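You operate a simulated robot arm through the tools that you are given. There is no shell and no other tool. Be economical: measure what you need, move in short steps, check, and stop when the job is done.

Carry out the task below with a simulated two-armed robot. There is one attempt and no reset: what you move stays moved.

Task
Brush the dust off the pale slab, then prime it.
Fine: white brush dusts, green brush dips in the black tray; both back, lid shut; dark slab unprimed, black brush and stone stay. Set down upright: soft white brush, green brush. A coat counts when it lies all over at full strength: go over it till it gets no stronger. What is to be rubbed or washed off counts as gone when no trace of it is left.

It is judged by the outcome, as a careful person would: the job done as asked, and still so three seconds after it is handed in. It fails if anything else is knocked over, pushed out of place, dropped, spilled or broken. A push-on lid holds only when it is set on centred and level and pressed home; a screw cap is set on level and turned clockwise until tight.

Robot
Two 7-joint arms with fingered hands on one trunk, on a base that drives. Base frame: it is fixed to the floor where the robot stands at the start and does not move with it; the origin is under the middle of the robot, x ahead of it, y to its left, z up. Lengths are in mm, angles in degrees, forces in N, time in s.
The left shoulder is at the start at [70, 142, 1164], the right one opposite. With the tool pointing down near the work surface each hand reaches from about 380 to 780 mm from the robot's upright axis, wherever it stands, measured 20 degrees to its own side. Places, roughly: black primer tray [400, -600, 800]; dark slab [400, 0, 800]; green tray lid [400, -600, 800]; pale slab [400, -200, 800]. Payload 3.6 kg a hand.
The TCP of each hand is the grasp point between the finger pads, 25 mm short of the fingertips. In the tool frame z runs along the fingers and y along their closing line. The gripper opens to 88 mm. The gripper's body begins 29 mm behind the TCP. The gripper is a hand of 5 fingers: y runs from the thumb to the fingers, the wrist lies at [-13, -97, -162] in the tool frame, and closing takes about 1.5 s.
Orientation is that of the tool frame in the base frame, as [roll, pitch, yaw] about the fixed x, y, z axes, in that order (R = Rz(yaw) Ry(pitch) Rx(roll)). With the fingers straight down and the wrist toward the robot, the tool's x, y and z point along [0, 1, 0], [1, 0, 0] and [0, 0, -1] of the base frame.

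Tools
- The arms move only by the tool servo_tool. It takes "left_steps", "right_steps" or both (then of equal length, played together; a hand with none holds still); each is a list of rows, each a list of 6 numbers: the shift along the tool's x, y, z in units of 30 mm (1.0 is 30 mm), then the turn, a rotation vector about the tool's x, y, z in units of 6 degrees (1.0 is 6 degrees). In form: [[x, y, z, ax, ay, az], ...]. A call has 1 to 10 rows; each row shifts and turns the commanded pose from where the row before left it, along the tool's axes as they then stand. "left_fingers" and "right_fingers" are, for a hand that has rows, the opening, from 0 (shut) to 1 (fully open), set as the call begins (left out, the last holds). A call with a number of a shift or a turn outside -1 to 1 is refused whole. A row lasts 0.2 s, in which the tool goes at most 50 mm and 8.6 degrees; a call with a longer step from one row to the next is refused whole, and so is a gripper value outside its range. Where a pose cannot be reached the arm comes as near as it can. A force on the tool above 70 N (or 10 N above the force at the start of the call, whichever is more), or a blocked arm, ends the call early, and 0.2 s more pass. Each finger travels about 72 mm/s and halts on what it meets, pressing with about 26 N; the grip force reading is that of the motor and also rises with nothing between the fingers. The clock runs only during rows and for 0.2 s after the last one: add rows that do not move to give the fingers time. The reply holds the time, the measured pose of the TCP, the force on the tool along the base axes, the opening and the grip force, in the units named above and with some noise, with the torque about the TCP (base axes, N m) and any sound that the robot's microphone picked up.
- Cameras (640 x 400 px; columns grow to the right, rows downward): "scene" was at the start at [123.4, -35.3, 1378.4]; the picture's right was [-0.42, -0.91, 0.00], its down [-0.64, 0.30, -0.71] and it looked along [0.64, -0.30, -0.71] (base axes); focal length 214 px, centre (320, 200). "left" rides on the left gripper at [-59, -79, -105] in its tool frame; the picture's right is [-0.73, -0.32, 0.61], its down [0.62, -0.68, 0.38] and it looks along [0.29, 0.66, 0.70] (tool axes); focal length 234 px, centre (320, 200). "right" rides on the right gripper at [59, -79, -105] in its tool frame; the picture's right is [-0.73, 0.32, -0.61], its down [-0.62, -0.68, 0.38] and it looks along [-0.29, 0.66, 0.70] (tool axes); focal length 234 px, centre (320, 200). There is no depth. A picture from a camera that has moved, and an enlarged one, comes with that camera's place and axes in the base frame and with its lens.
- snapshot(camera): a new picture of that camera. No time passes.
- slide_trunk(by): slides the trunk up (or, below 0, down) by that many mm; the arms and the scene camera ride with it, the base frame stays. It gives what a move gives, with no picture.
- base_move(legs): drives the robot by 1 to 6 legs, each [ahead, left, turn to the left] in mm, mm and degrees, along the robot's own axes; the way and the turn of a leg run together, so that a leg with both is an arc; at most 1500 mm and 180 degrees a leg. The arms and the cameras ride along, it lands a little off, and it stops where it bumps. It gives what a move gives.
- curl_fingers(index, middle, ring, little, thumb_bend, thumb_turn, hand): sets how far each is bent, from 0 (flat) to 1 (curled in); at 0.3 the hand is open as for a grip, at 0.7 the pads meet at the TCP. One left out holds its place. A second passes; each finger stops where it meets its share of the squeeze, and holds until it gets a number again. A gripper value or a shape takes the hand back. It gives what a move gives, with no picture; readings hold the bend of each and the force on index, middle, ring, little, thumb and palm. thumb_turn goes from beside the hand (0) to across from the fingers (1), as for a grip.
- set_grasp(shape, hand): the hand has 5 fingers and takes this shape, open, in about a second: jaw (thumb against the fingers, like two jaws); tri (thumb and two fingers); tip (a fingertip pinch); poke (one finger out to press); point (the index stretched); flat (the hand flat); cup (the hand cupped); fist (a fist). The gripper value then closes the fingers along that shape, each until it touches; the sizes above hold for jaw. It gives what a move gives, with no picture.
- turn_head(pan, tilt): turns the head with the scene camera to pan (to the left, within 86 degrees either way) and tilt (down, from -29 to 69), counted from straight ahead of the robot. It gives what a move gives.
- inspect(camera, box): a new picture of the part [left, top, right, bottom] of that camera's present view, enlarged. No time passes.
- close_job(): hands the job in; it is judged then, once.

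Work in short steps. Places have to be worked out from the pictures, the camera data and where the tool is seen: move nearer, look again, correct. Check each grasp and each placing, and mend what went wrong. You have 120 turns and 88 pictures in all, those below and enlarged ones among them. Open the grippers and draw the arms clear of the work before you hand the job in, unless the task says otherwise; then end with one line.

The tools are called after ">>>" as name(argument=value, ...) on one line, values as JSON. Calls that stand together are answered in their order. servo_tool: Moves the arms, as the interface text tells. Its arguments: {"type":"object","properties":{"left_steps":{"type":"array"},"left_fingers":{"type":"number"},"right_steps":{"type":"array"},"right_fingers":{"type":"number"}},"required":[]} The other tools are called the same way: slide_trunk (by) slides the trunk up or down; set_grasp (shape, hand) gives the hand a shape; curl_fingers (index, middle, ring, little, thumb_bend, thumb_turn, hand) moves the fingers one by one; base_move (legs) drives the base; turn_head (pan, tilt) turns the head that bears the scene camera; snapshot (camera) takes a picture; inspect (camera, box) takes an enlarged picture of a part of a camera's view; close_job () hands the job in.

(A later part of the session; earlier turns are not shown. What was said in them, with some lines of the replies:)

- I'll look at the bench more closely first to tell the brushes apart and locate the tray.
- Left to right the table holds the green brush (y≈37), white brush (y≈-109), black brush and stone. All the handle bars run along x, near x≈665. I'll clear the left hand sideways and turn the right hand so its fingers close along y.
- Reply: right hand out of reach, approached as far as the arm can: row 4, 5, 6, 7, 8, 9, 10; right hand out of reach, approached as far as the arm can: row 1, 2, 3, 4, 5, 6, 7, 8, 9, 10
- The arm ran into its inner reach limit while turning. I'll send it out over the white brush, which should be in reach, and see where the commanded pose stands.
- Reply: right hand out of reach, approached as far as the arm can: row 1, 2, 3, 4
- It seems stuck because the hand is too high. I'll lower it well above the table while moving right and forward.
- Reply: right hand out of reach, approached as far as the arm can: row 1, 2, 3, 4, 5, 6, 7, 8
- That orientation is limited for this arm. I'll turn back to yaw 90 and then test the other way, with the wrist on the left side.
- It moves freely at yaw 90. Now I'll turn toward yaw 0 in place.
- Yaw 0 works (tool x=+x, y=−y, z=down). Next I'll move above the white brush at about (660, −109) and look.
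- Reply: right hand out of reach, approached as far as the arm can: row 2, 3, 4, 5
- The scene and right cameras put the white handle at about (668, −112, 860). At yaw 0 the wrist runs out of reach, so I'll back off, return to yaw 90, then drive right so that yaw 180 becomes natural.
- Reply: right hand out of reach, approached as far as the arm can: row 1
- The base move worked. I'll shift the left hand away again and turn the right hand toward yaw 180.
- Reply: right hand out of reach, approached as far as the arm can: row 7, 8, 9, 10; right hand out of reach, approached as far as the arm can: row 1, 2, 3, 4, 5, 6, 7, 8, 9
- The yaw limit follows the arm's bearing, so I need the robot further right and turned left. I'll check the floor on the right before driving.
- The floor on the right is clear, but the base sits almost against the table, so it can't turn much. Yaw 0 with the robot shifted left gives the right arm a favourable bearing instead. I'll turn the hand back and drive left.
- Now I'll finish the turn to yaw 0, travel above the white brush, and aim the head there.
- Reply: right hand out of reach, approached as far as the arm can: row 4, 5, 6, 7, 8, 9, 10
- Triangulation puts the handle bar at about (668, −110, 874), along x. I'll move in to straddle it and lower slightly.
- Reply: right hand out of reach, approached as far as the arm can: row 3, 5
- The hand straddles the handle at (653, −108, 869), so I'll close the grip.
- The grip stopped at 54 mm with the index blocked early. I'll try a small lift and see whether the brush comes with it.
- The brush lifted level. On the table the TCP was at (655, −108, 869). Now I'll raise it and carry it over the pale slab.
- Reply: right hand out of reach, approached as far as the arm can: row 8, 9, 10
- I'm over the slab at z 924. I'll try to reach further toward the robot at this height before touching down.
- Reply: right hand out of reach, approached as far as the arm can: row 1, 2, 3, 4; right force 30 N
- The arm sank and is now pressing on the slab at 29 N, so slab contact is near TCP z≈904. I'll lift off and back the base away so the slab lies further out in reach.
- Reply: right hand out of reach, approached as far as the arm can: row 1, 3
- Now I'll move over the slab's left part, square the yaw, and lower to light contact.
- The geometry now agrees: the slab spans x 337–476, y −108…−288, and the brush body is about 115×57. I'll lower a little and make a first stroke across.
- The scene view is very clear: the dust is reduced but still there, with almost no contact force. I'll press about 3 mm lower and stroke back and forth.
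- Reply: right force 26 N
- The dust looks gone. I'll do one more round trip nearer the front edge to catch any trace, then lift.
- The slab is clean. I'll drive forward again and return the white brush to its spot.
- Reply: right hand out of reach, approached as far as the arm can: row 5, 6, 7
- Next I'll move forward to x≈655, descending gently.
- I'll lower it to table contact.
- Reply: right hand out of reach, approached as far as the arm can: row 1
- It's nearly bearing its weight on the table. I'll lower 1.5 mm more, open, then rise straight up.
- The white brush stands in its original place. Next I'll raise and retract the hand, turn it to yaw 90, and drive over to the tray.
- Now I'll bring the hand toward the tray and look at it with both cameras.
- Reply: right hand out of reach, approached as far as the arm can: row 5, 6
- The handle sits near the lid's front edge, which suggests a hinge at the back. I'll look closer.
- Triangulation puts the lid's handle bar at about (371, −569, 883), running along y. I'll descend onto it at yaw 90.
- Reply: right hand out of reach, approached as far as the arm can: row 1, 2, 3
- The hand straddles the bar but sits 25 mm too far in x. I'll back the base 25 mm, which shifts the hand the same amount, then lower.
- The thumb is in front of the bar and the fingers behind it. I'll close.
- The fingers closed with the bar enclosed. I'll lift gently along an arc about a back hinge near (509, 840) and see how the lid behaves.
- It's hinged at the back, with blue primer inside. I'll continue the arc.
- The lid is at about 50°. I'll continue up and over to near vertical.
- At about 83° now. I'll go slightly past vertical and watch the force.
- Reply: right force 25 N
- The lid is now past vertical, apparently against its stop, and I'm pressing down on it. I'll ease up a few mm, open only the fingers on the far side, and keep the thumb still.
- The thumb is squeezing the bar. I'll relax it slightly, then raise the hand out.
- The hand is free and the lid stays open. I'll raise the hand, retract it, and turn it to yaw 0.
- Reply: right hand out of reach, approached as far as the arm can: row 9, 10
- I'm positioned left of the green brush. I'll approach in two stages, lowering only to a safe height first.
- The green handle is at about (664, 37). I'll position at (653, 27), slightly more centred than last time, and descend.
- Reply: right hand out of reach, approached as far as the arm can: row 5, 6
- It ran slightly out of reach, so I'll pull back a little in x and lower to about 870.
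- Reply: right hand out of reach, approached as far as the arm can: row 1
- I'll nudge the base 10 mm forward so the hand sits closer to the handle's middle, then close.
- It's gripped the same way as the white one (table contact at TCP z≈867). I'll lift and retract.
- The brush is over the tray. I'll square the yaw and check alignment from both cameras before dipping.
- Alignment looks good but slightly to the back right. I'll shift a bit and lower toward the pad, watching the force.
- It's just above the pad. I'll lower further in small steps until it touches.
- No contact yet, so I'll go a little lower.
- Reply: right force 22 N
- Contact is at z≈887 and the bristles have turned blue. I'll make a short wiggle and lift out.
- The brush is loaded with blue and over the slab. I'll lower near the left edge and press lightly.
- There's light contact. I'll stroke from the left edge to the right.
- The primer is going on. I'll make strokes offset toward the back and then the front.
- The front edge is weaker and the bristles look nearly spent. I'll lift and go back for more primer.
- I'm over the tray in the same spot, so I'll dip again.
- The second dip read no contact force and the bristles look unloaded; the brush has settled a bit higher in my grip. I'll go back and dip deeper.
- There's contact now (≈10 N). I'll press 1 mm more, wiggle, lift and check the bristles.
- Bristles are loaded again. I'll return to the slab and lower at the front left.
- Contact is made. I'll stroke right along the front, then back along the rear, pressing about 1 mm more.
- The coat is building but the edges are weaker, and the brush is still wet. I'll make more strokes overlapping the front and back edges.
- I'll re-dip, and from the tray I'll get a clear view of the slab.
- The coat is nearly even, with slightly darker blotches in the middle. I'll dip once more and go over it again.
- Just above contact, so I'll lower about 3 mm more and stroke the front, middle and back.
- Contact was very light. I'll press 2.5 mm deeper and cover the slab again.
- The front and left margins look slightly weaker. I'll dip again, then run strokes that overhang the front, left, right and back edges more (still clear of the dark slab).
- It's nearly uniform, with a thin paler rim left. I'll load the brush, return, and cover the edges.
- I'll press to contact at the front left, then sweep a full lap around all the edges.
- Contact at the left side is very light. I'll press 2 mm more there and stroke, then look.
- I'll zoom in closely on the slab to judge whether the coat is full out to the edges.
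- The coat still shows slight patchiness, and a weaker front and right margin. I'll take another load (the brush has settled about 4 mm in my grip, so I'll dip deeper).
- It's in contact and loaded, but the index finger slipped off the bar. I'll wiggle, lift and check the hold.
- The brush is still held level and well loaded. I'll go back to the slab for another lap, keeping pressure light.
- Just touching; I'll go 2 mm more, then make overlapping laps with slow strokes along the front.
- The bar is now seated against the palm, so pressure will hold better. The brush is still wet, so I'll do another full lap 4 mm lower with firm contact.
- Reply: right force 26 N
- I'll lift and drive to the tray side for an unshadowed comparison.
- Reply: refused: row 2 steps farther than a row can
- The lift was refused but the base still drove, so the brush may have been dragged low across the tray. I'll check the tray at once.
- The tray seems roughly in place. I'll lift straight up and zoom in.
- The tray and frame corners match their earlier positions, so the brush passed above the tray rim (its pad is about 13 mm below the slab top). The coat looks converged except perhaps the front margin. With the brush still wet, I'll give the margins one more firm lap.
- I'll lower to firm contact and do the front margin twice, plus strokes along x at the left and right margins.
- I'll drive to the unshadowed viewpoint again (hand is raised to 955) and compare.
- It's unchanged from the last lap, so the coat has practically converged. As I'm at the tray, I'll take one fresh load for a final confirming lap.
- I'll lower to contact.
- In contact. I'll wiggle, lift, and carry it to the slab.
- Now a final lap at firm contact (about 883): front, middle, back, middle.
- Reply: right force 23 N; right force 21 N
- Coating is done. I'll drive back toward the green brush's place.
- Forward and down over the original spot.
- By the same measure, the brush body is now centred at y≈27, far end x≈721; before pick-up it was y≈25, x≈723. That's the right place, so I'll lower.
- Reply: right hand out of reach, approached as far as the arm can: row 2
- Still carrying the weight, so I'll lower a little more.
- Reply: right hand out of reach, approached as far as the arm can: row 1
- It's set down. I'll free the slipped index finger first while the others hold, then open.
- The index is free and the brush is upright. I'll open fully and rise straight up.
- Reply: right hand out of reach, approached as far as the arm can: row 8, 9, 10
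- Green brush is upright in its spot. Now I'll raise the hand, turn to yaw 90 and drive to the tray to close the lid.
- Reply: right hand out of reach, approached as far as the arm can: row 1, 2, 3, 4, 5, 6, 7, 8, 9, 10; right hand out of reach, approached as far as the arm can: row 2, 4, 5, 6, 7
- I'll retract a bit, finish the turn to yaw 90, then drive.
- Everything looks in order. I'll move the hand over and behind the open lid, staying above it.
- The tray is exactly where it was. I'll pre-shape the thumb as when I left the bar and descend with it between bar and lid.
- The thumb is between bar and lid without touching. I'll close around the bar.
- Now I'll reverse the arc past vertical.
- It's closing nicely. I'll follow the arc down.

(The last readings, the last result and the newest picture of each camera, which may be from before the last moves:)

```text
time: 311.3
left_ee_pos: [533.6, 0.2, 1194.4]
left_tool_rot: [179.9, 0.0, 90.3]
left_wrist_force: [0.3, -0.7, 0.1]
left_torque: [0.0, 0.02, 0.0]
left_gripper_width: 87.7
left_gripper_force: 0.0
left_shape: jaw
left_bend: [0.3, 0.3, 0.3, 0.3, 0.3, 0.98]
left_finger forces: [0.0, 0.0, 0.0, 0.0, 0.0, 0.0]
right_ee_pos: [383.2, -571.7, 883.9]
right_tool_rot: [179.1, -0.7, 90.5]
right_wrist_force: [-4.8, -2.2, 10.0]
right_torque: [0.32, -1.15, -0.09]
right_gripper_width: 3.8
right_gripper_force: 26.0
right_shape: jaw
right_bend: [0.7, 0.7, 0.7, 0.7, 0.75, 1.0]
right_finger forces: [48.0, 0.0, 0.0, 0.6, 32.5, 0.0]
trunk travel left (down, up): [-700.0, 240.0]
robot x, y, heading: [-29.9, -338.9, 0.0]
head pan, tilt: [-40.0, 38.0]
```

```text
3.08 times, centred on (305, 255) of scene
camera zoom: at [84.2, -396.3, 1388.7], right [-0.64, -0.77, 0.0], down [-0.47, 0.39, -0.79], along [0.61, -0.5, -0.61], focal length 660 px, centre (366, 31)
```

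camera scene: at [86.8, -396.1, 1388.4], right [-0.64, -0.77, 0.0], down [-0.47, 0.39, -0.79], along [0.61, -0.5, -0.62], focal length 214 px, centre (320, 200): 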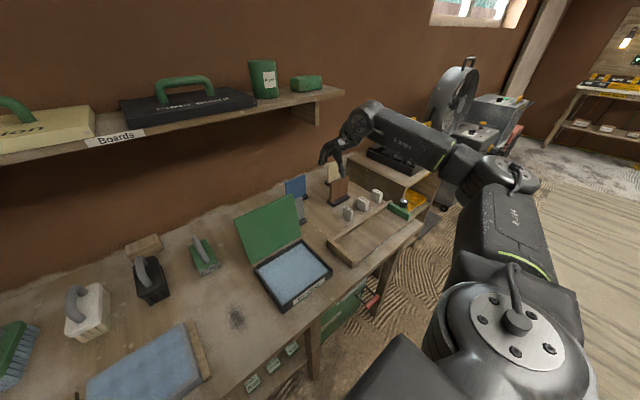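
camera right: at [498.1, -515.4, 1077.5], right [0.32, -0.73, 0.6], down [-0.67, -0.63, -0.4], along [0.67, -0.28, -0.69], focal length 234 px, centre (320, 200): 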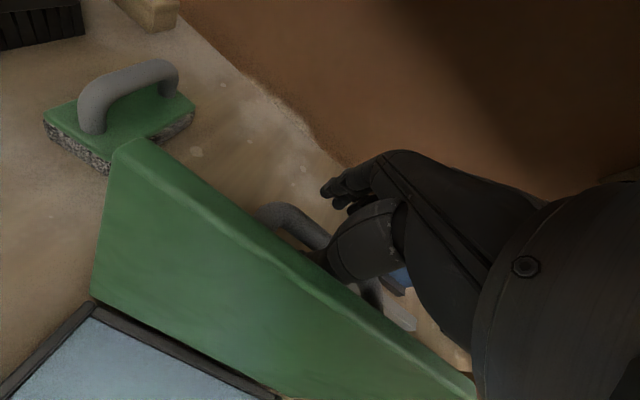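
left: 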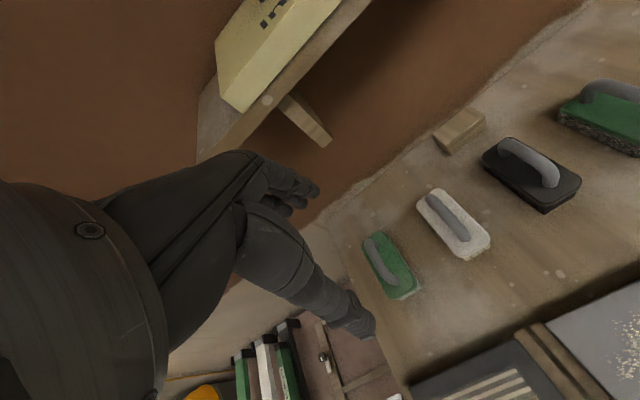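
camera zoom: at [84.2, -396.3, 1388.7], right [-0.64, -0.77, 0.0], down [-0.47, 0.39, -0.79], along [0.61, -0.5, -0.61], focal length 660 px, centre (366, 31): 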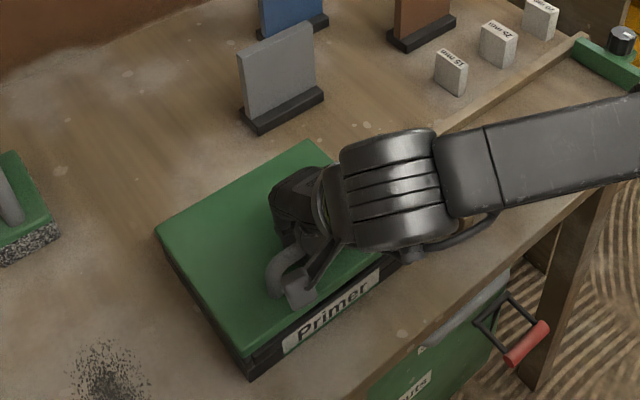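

The lid is down. I'll ease off slightly, then open the fingers.

>>> servo_tool(right_steps=[[0, -0.2, -0.1, 0, 0, 0], [0, 0, 0, 0, 0, 0]])

>>> servo_tool(right_steps=[[0, 0, 0, 0, 0, 0], [0, 0, 0, 0, 0, 0], [0, 0, 0, 0, 0, 0], [0, 0, 0, 0, 0, 0], [0, 0, 0, 0, 0, 0], [0, 0, 0, 0, 0, 0], [0, 0, 0, 0, 0, 0], [0, 0, 0, 0, 0, 0]], right_fingers=1)

>>> servo_tool(right_steps=[[0, 0, -0.5, 0, 0, 0], [0, 0, -0.8, 0, 0, 0], [0, 0, -0.9, 0, 0, 0], [0, 0, -0.9, 0, 0, 0], [0, 0, -0.9, 0, 0, 0], [0, 0, 0, 0, 0, 0]])

>>> snapshot(camera="right")

```text
time: 311.9
left_ee_pos: [535.3, -0.9, 1194.2]
left_tool_rot: [-179.9, 0.1, 90.3]
left_wrist_force: [-0.3, 0.1, -0.2]
left_torque: [-0.01, 0.01, 0.04]
left_gripper_width: 87.6
left_gripper_force: 0.1
left_shape: jaw
left_bend: [0.3, 0.3, 0.3, 0.3, 0.3, 0.98]
left_finger forces: [0.1, 0.0, 0.0, 0.1, 0.0, 0.1]
right_ee_pos: [379.1, -572.6, 885.8]
right_tool_rot: [179.1, -0.6, 90.5]
right_wrist_force: [2.1, 1.2, -0.9]
right_torque: [0.04, -0.16, 0.09]
right_gripper_width: 1.6
right_gripper_force: 26.1
right_shape: jaw
right_bend: [0.7, 0.7, 0.7, 0.7, 0.77, 1.0]
right_finger forces: [0.1, 0.1, 0.0, 3.5, 6.0, 0.0]
trunk travel left (down, up): [-700.0, 240.0]
robot x, y, heading: [-25.0, -339.7, -0.1]
head pan, tilt: [-40.0, 38.0]
```

```text
time: 313.7
left_ee_pos: [534.7, -0.8, 1192.9]
left_tool_rot: [-180.0, 0.2, 90.3]
left_wrist_force: [0.0, 0.1, 0.3]
left_torque: [-0.05, 0.02, -0.02]
left_gripper_width: 87.8
left_gripper_force: 0.0
left_shape: jaw
left_bend: [0.3, 0.3, 0.3, 0.3, 0.3, 0.98]
left_finger forces: [0.0, 0.1, 0.1, 0.1, 0.0, 0.0]
right_ee_pos: [378.5, -572.0, 885.6]
right_tool_rot: [179.0, -0.6, 90.4]
right_wrist_force: [-1.1, -0.2, -0.6]
right_torque: [-0.02, -0.02, -0.04]
right_gripper_width: 87.7
right_gripper_force: 0.1
right_shape: jaw
right_bend: [0.3, 0.3, 0.3, 0.3, 0.3, 0.98]
right_finger forces: [0.0, 0.1, 0.1, 0.0, 0.0, 0.0]
trunk travel left (down, up): [-700.0, 240.0]
robot x, y, heading: [-27.9, -337.4, 0.3]
head pan, tilt: [-40.0, 38.0]
```

```text
time: 315.1
left_ee_pos: [535.2, -0.9, 1194.9]
left_tool_rot: [-180.0, 0.0, 90.3]
left_wrist_force: [-0.4, -0.2, 0.4]
left_torque: [-0.01, 0.01, 0.04]
left_gripper_width: 87.6
left_gripper_force: 0.0
left_shape: jaw
left_bend: [0.3, 0.3, 0.3, 0.3, 0.3, 0.98]
left_finger forces: [0.0, 0.0, 0.1, 0.0, 0.1, 0.0]
right_ee_pos: [379.2, -573.4, 1004.1]
right_tool_rot: [179.4, -0.6, 90.5]
right_wrist_force: [0.4, -0.3, 0.0]
right_torque: [-0.01, -0.01, 0.01]
right_gripper_width: 87.7
right_gripper_force: 0.0
right_shape: jaw
right_bend: [0.3, 0.3, 0.3, 0.3, 0.3, 0.98]
right_finger forces: [0.0, 0.0, 0.0, 0.0, 0.0, 0.0]
trunk travel left (down, up): [-700.0, 240.0]
robot x, y, heading: [-28.2, -338.3, 0.5]
head pan, tilt: [-40.0, 38.0]
```

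```text
5 pictures are left
camera right: at [298.7, -517.5, 1109.4], right [0.32, -0.73, 0.6], down [-0.67, -0.63, -0.4], along [0.67, -0.28, -0.69], focal length 234 px, centre (320, 200)
```

right: 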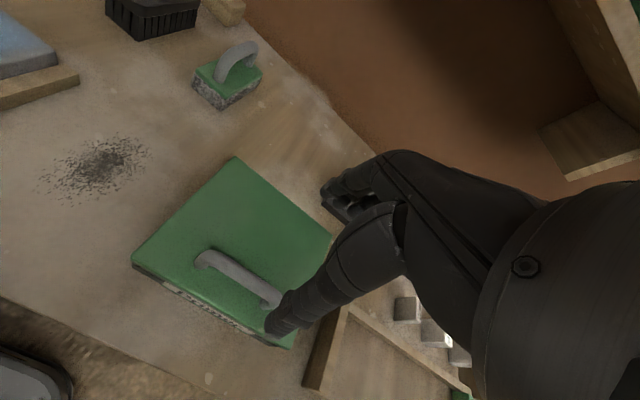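

The lid is shut. I'll raise the arm, back off, and take a final overall look.

>>> servo_tool(right_steps=[[0, 0, -0.9, 0, 0, 0], [0, 0, -0.9, 0, 0, 0], [0, 0, -0.6, 0, 0, 0], [0, 0, 0, 0, 0, 0]])

>>> base_move(legs=[[-150, 0, 0]])

>>> turn_head(pan=5, tilt=38)

>>> snapshot(camera="scene")

```text
time: 316.1
left_ee_pos: [534.2, -1.7, 1194.2]
left_tool_rot: [-180.0, 0.1, 90.4]
left_wrist_force: [0.5, 0.2, 0.3]
left_torque: [0.0, 0.02, 0.01]
left_gripper_width: 87.9
left_gripper_force: 0.1
left_shape: jaw
left_bend: [0.3, 0.3, 0.3, 0.3, 0.3, 0.98]
left_finger forces: [0.0, 0.0, 0.0, 0.0, 0.1, 0.0]
right_ee_pos: [375.0, -573.5, 1076.5]
right_tool_rot: [179.3, -0.6, 90.4]
right_wrist_force: [-0.2, -0.3, 0.2]
right_torque: [0.0, -0.02, 0.0]
right_gripper_width: 87.7
right_gripper_force: 0.1
right_shape: jaw
right_bend: [0.3, 0.3, 0.3, 0.3, 0.3, 0.98]
right_finger forces: [0.0, 0.1, 0.0, 0.0, 0.0, 0.0]
trunk travel left (down, up): [-700.0, 240.0]
robot x, y, heading: [-32.3, -341.1, 0.0]
head pan, tilt: [-40.0, 38.0]
```

```text
time: 317.4
left_ee_pos: [384.8, -4.1, 1194.3]
left_tool_rot: [-179.9, 0.1, 90.0]
left_wrist_force: [-0.3, 0.7, -1.1]
left_torque: [0.01, 0.0, 0.06]
left_gripper_width: 87.7
left_gripper_force: 0.0
left_shape: jaw
left_bend: [0.3, 0.3, 0.3, 0.3, 0.3, 0.98]
left_finger forces: [0.1, 0.0, 0.0, 0.1, 0.1, 0.0]
right_ee_pos: [221.0, -574.6, 1077.3]
right_tool_rot: [179.3, -0.6, 90.3]
right_wrist_force: [0.0, 0.0, -0.1]
right_torque: [0.03, 0.01, 0.0]
right_gripper_width: 87.5
right_gripper_force: 0.0
right_shape: jaw
right_bend: [0.3, 0.3, 0.3, 0.3, 0.3, 0.98]
right_finger forces: [0.1, 0.0, 0.0, 0.0, 0.0, 0.0]
trunk travel left (down, up): [-700.0, 240.0]
robot x, y, heading: [-184.3, -342.9, 0.1]
head pan, tilt: [-40.0, 38.0]
```

```text
time: 318.6
left_ee_pos: [382.9, -4.2, 1193.6]
left_tool_rot: [-179.9, 0.2, 89.9]
left_wrist_force: [0.2, -0.3, -0.3]
left_torque: [0.04, 0.02, -0.01]
left_gripper_width: 87.8
left_gripper_force: 0.1
left_shape: jaw
left_bend: [0.3, 0.3, 0.3, 0.3, 0.3, 0.98]
left_finger forces: [0.0, 0.0, 0.0, 0.0, 0.0, 0.0]
right_ee_pos: [221.3, -576.4, 1076.4]
right_tool_rot: [179.2, -0.6, 90.3]
right_wrist_force: [-0.6, -0.3, 0.0]
right_torque: [0.0, 0.02, -0.02]
right_gripper_width: 87.7
right_gripper_force: 0.0
right_shape: jaw
right_bend: [0.3, 0.3, 0.3, 0.3, 0.3, 0.98]
right_finger forces: [0.0, 0.0, 0.0, 0.0, 0.1, 0.0]
trunk travel left (down, up): [-700.0, 240.0]
robot x, y, heading: [-183.7, -341.9, -0.3]
head pan, tilt: [5.0, 38.0]
```

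```text
4 pictures are left
camera scene: at [-46.6, -334.2, 1388.4], right [0.09, -1.0, 0.0], down [-0.61, -0.05, -0.79], along [0.79, 0.07, -0.62], focal length 214 px, centre (320, 200)
```

scene: 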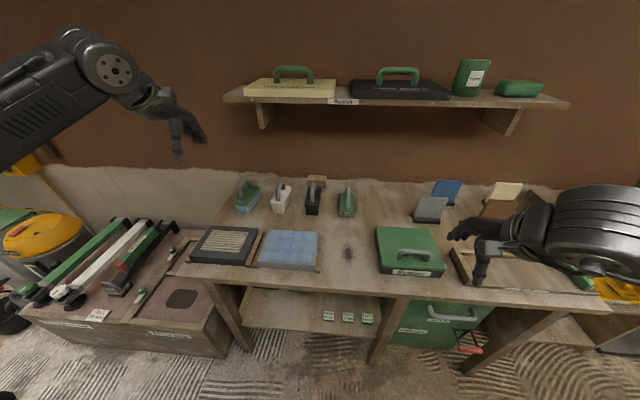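

>>> inspect(camera="scene", box=[250, 222, 330, 275])

>>> inspect(camera="scene", box=[220, 165, 460, 290])

```text
7.55 times, centred on (290, 248) of scene
camera zoom: at [-46.6, -334.2, 1388.4], right [0.09, -1.0, 0.0], down [-0.61, -0.05, -0.79], along [0.79, 0.07, -0.62], focal length 1619 px, centre (546, -166)
```

zoom: 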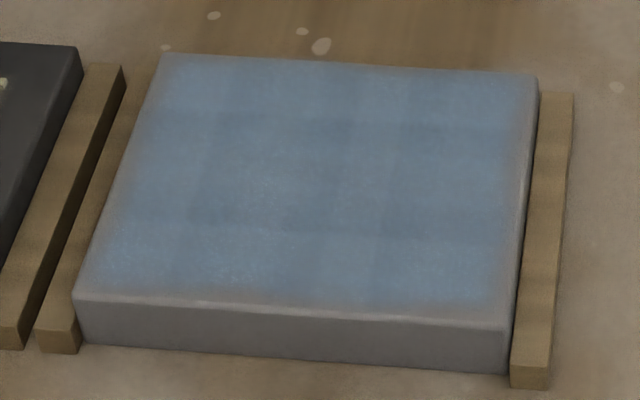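

```text
2.67 times, centred on (340, 228) of scene
camera zoom: at [-46.6, -334.2, 1388.4], right [0.09, -1.0, 0.0], down [-0.61, -0.05, -0.79], along [0.79, 0.07, -0.62], focal length 572 px, centre (267, 127)
```

zoom: 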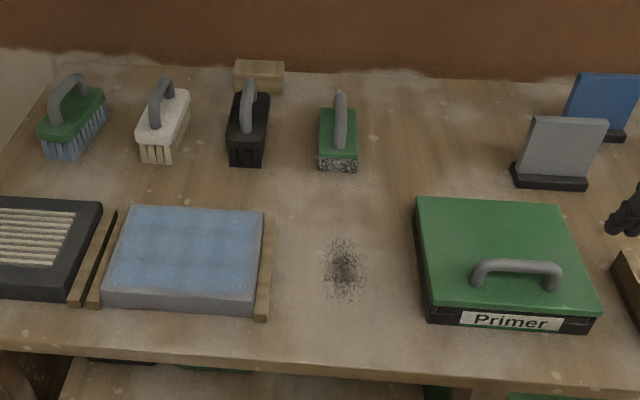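

The slab is evenly coated and showed no change over the last laps. The rim is the same on all sides. Both brushes stand upright in their places, the lid is shut, and the dark slab, black brush and stone are untouched. I'm handing in.

>>> close_job()

```text
The job is handed in.
```

I brushed the pale slab clean and primed it all over until further strokes made it no stronger; both brushes are back upright, the primer lid is shut, and I saw nothing else out of place.
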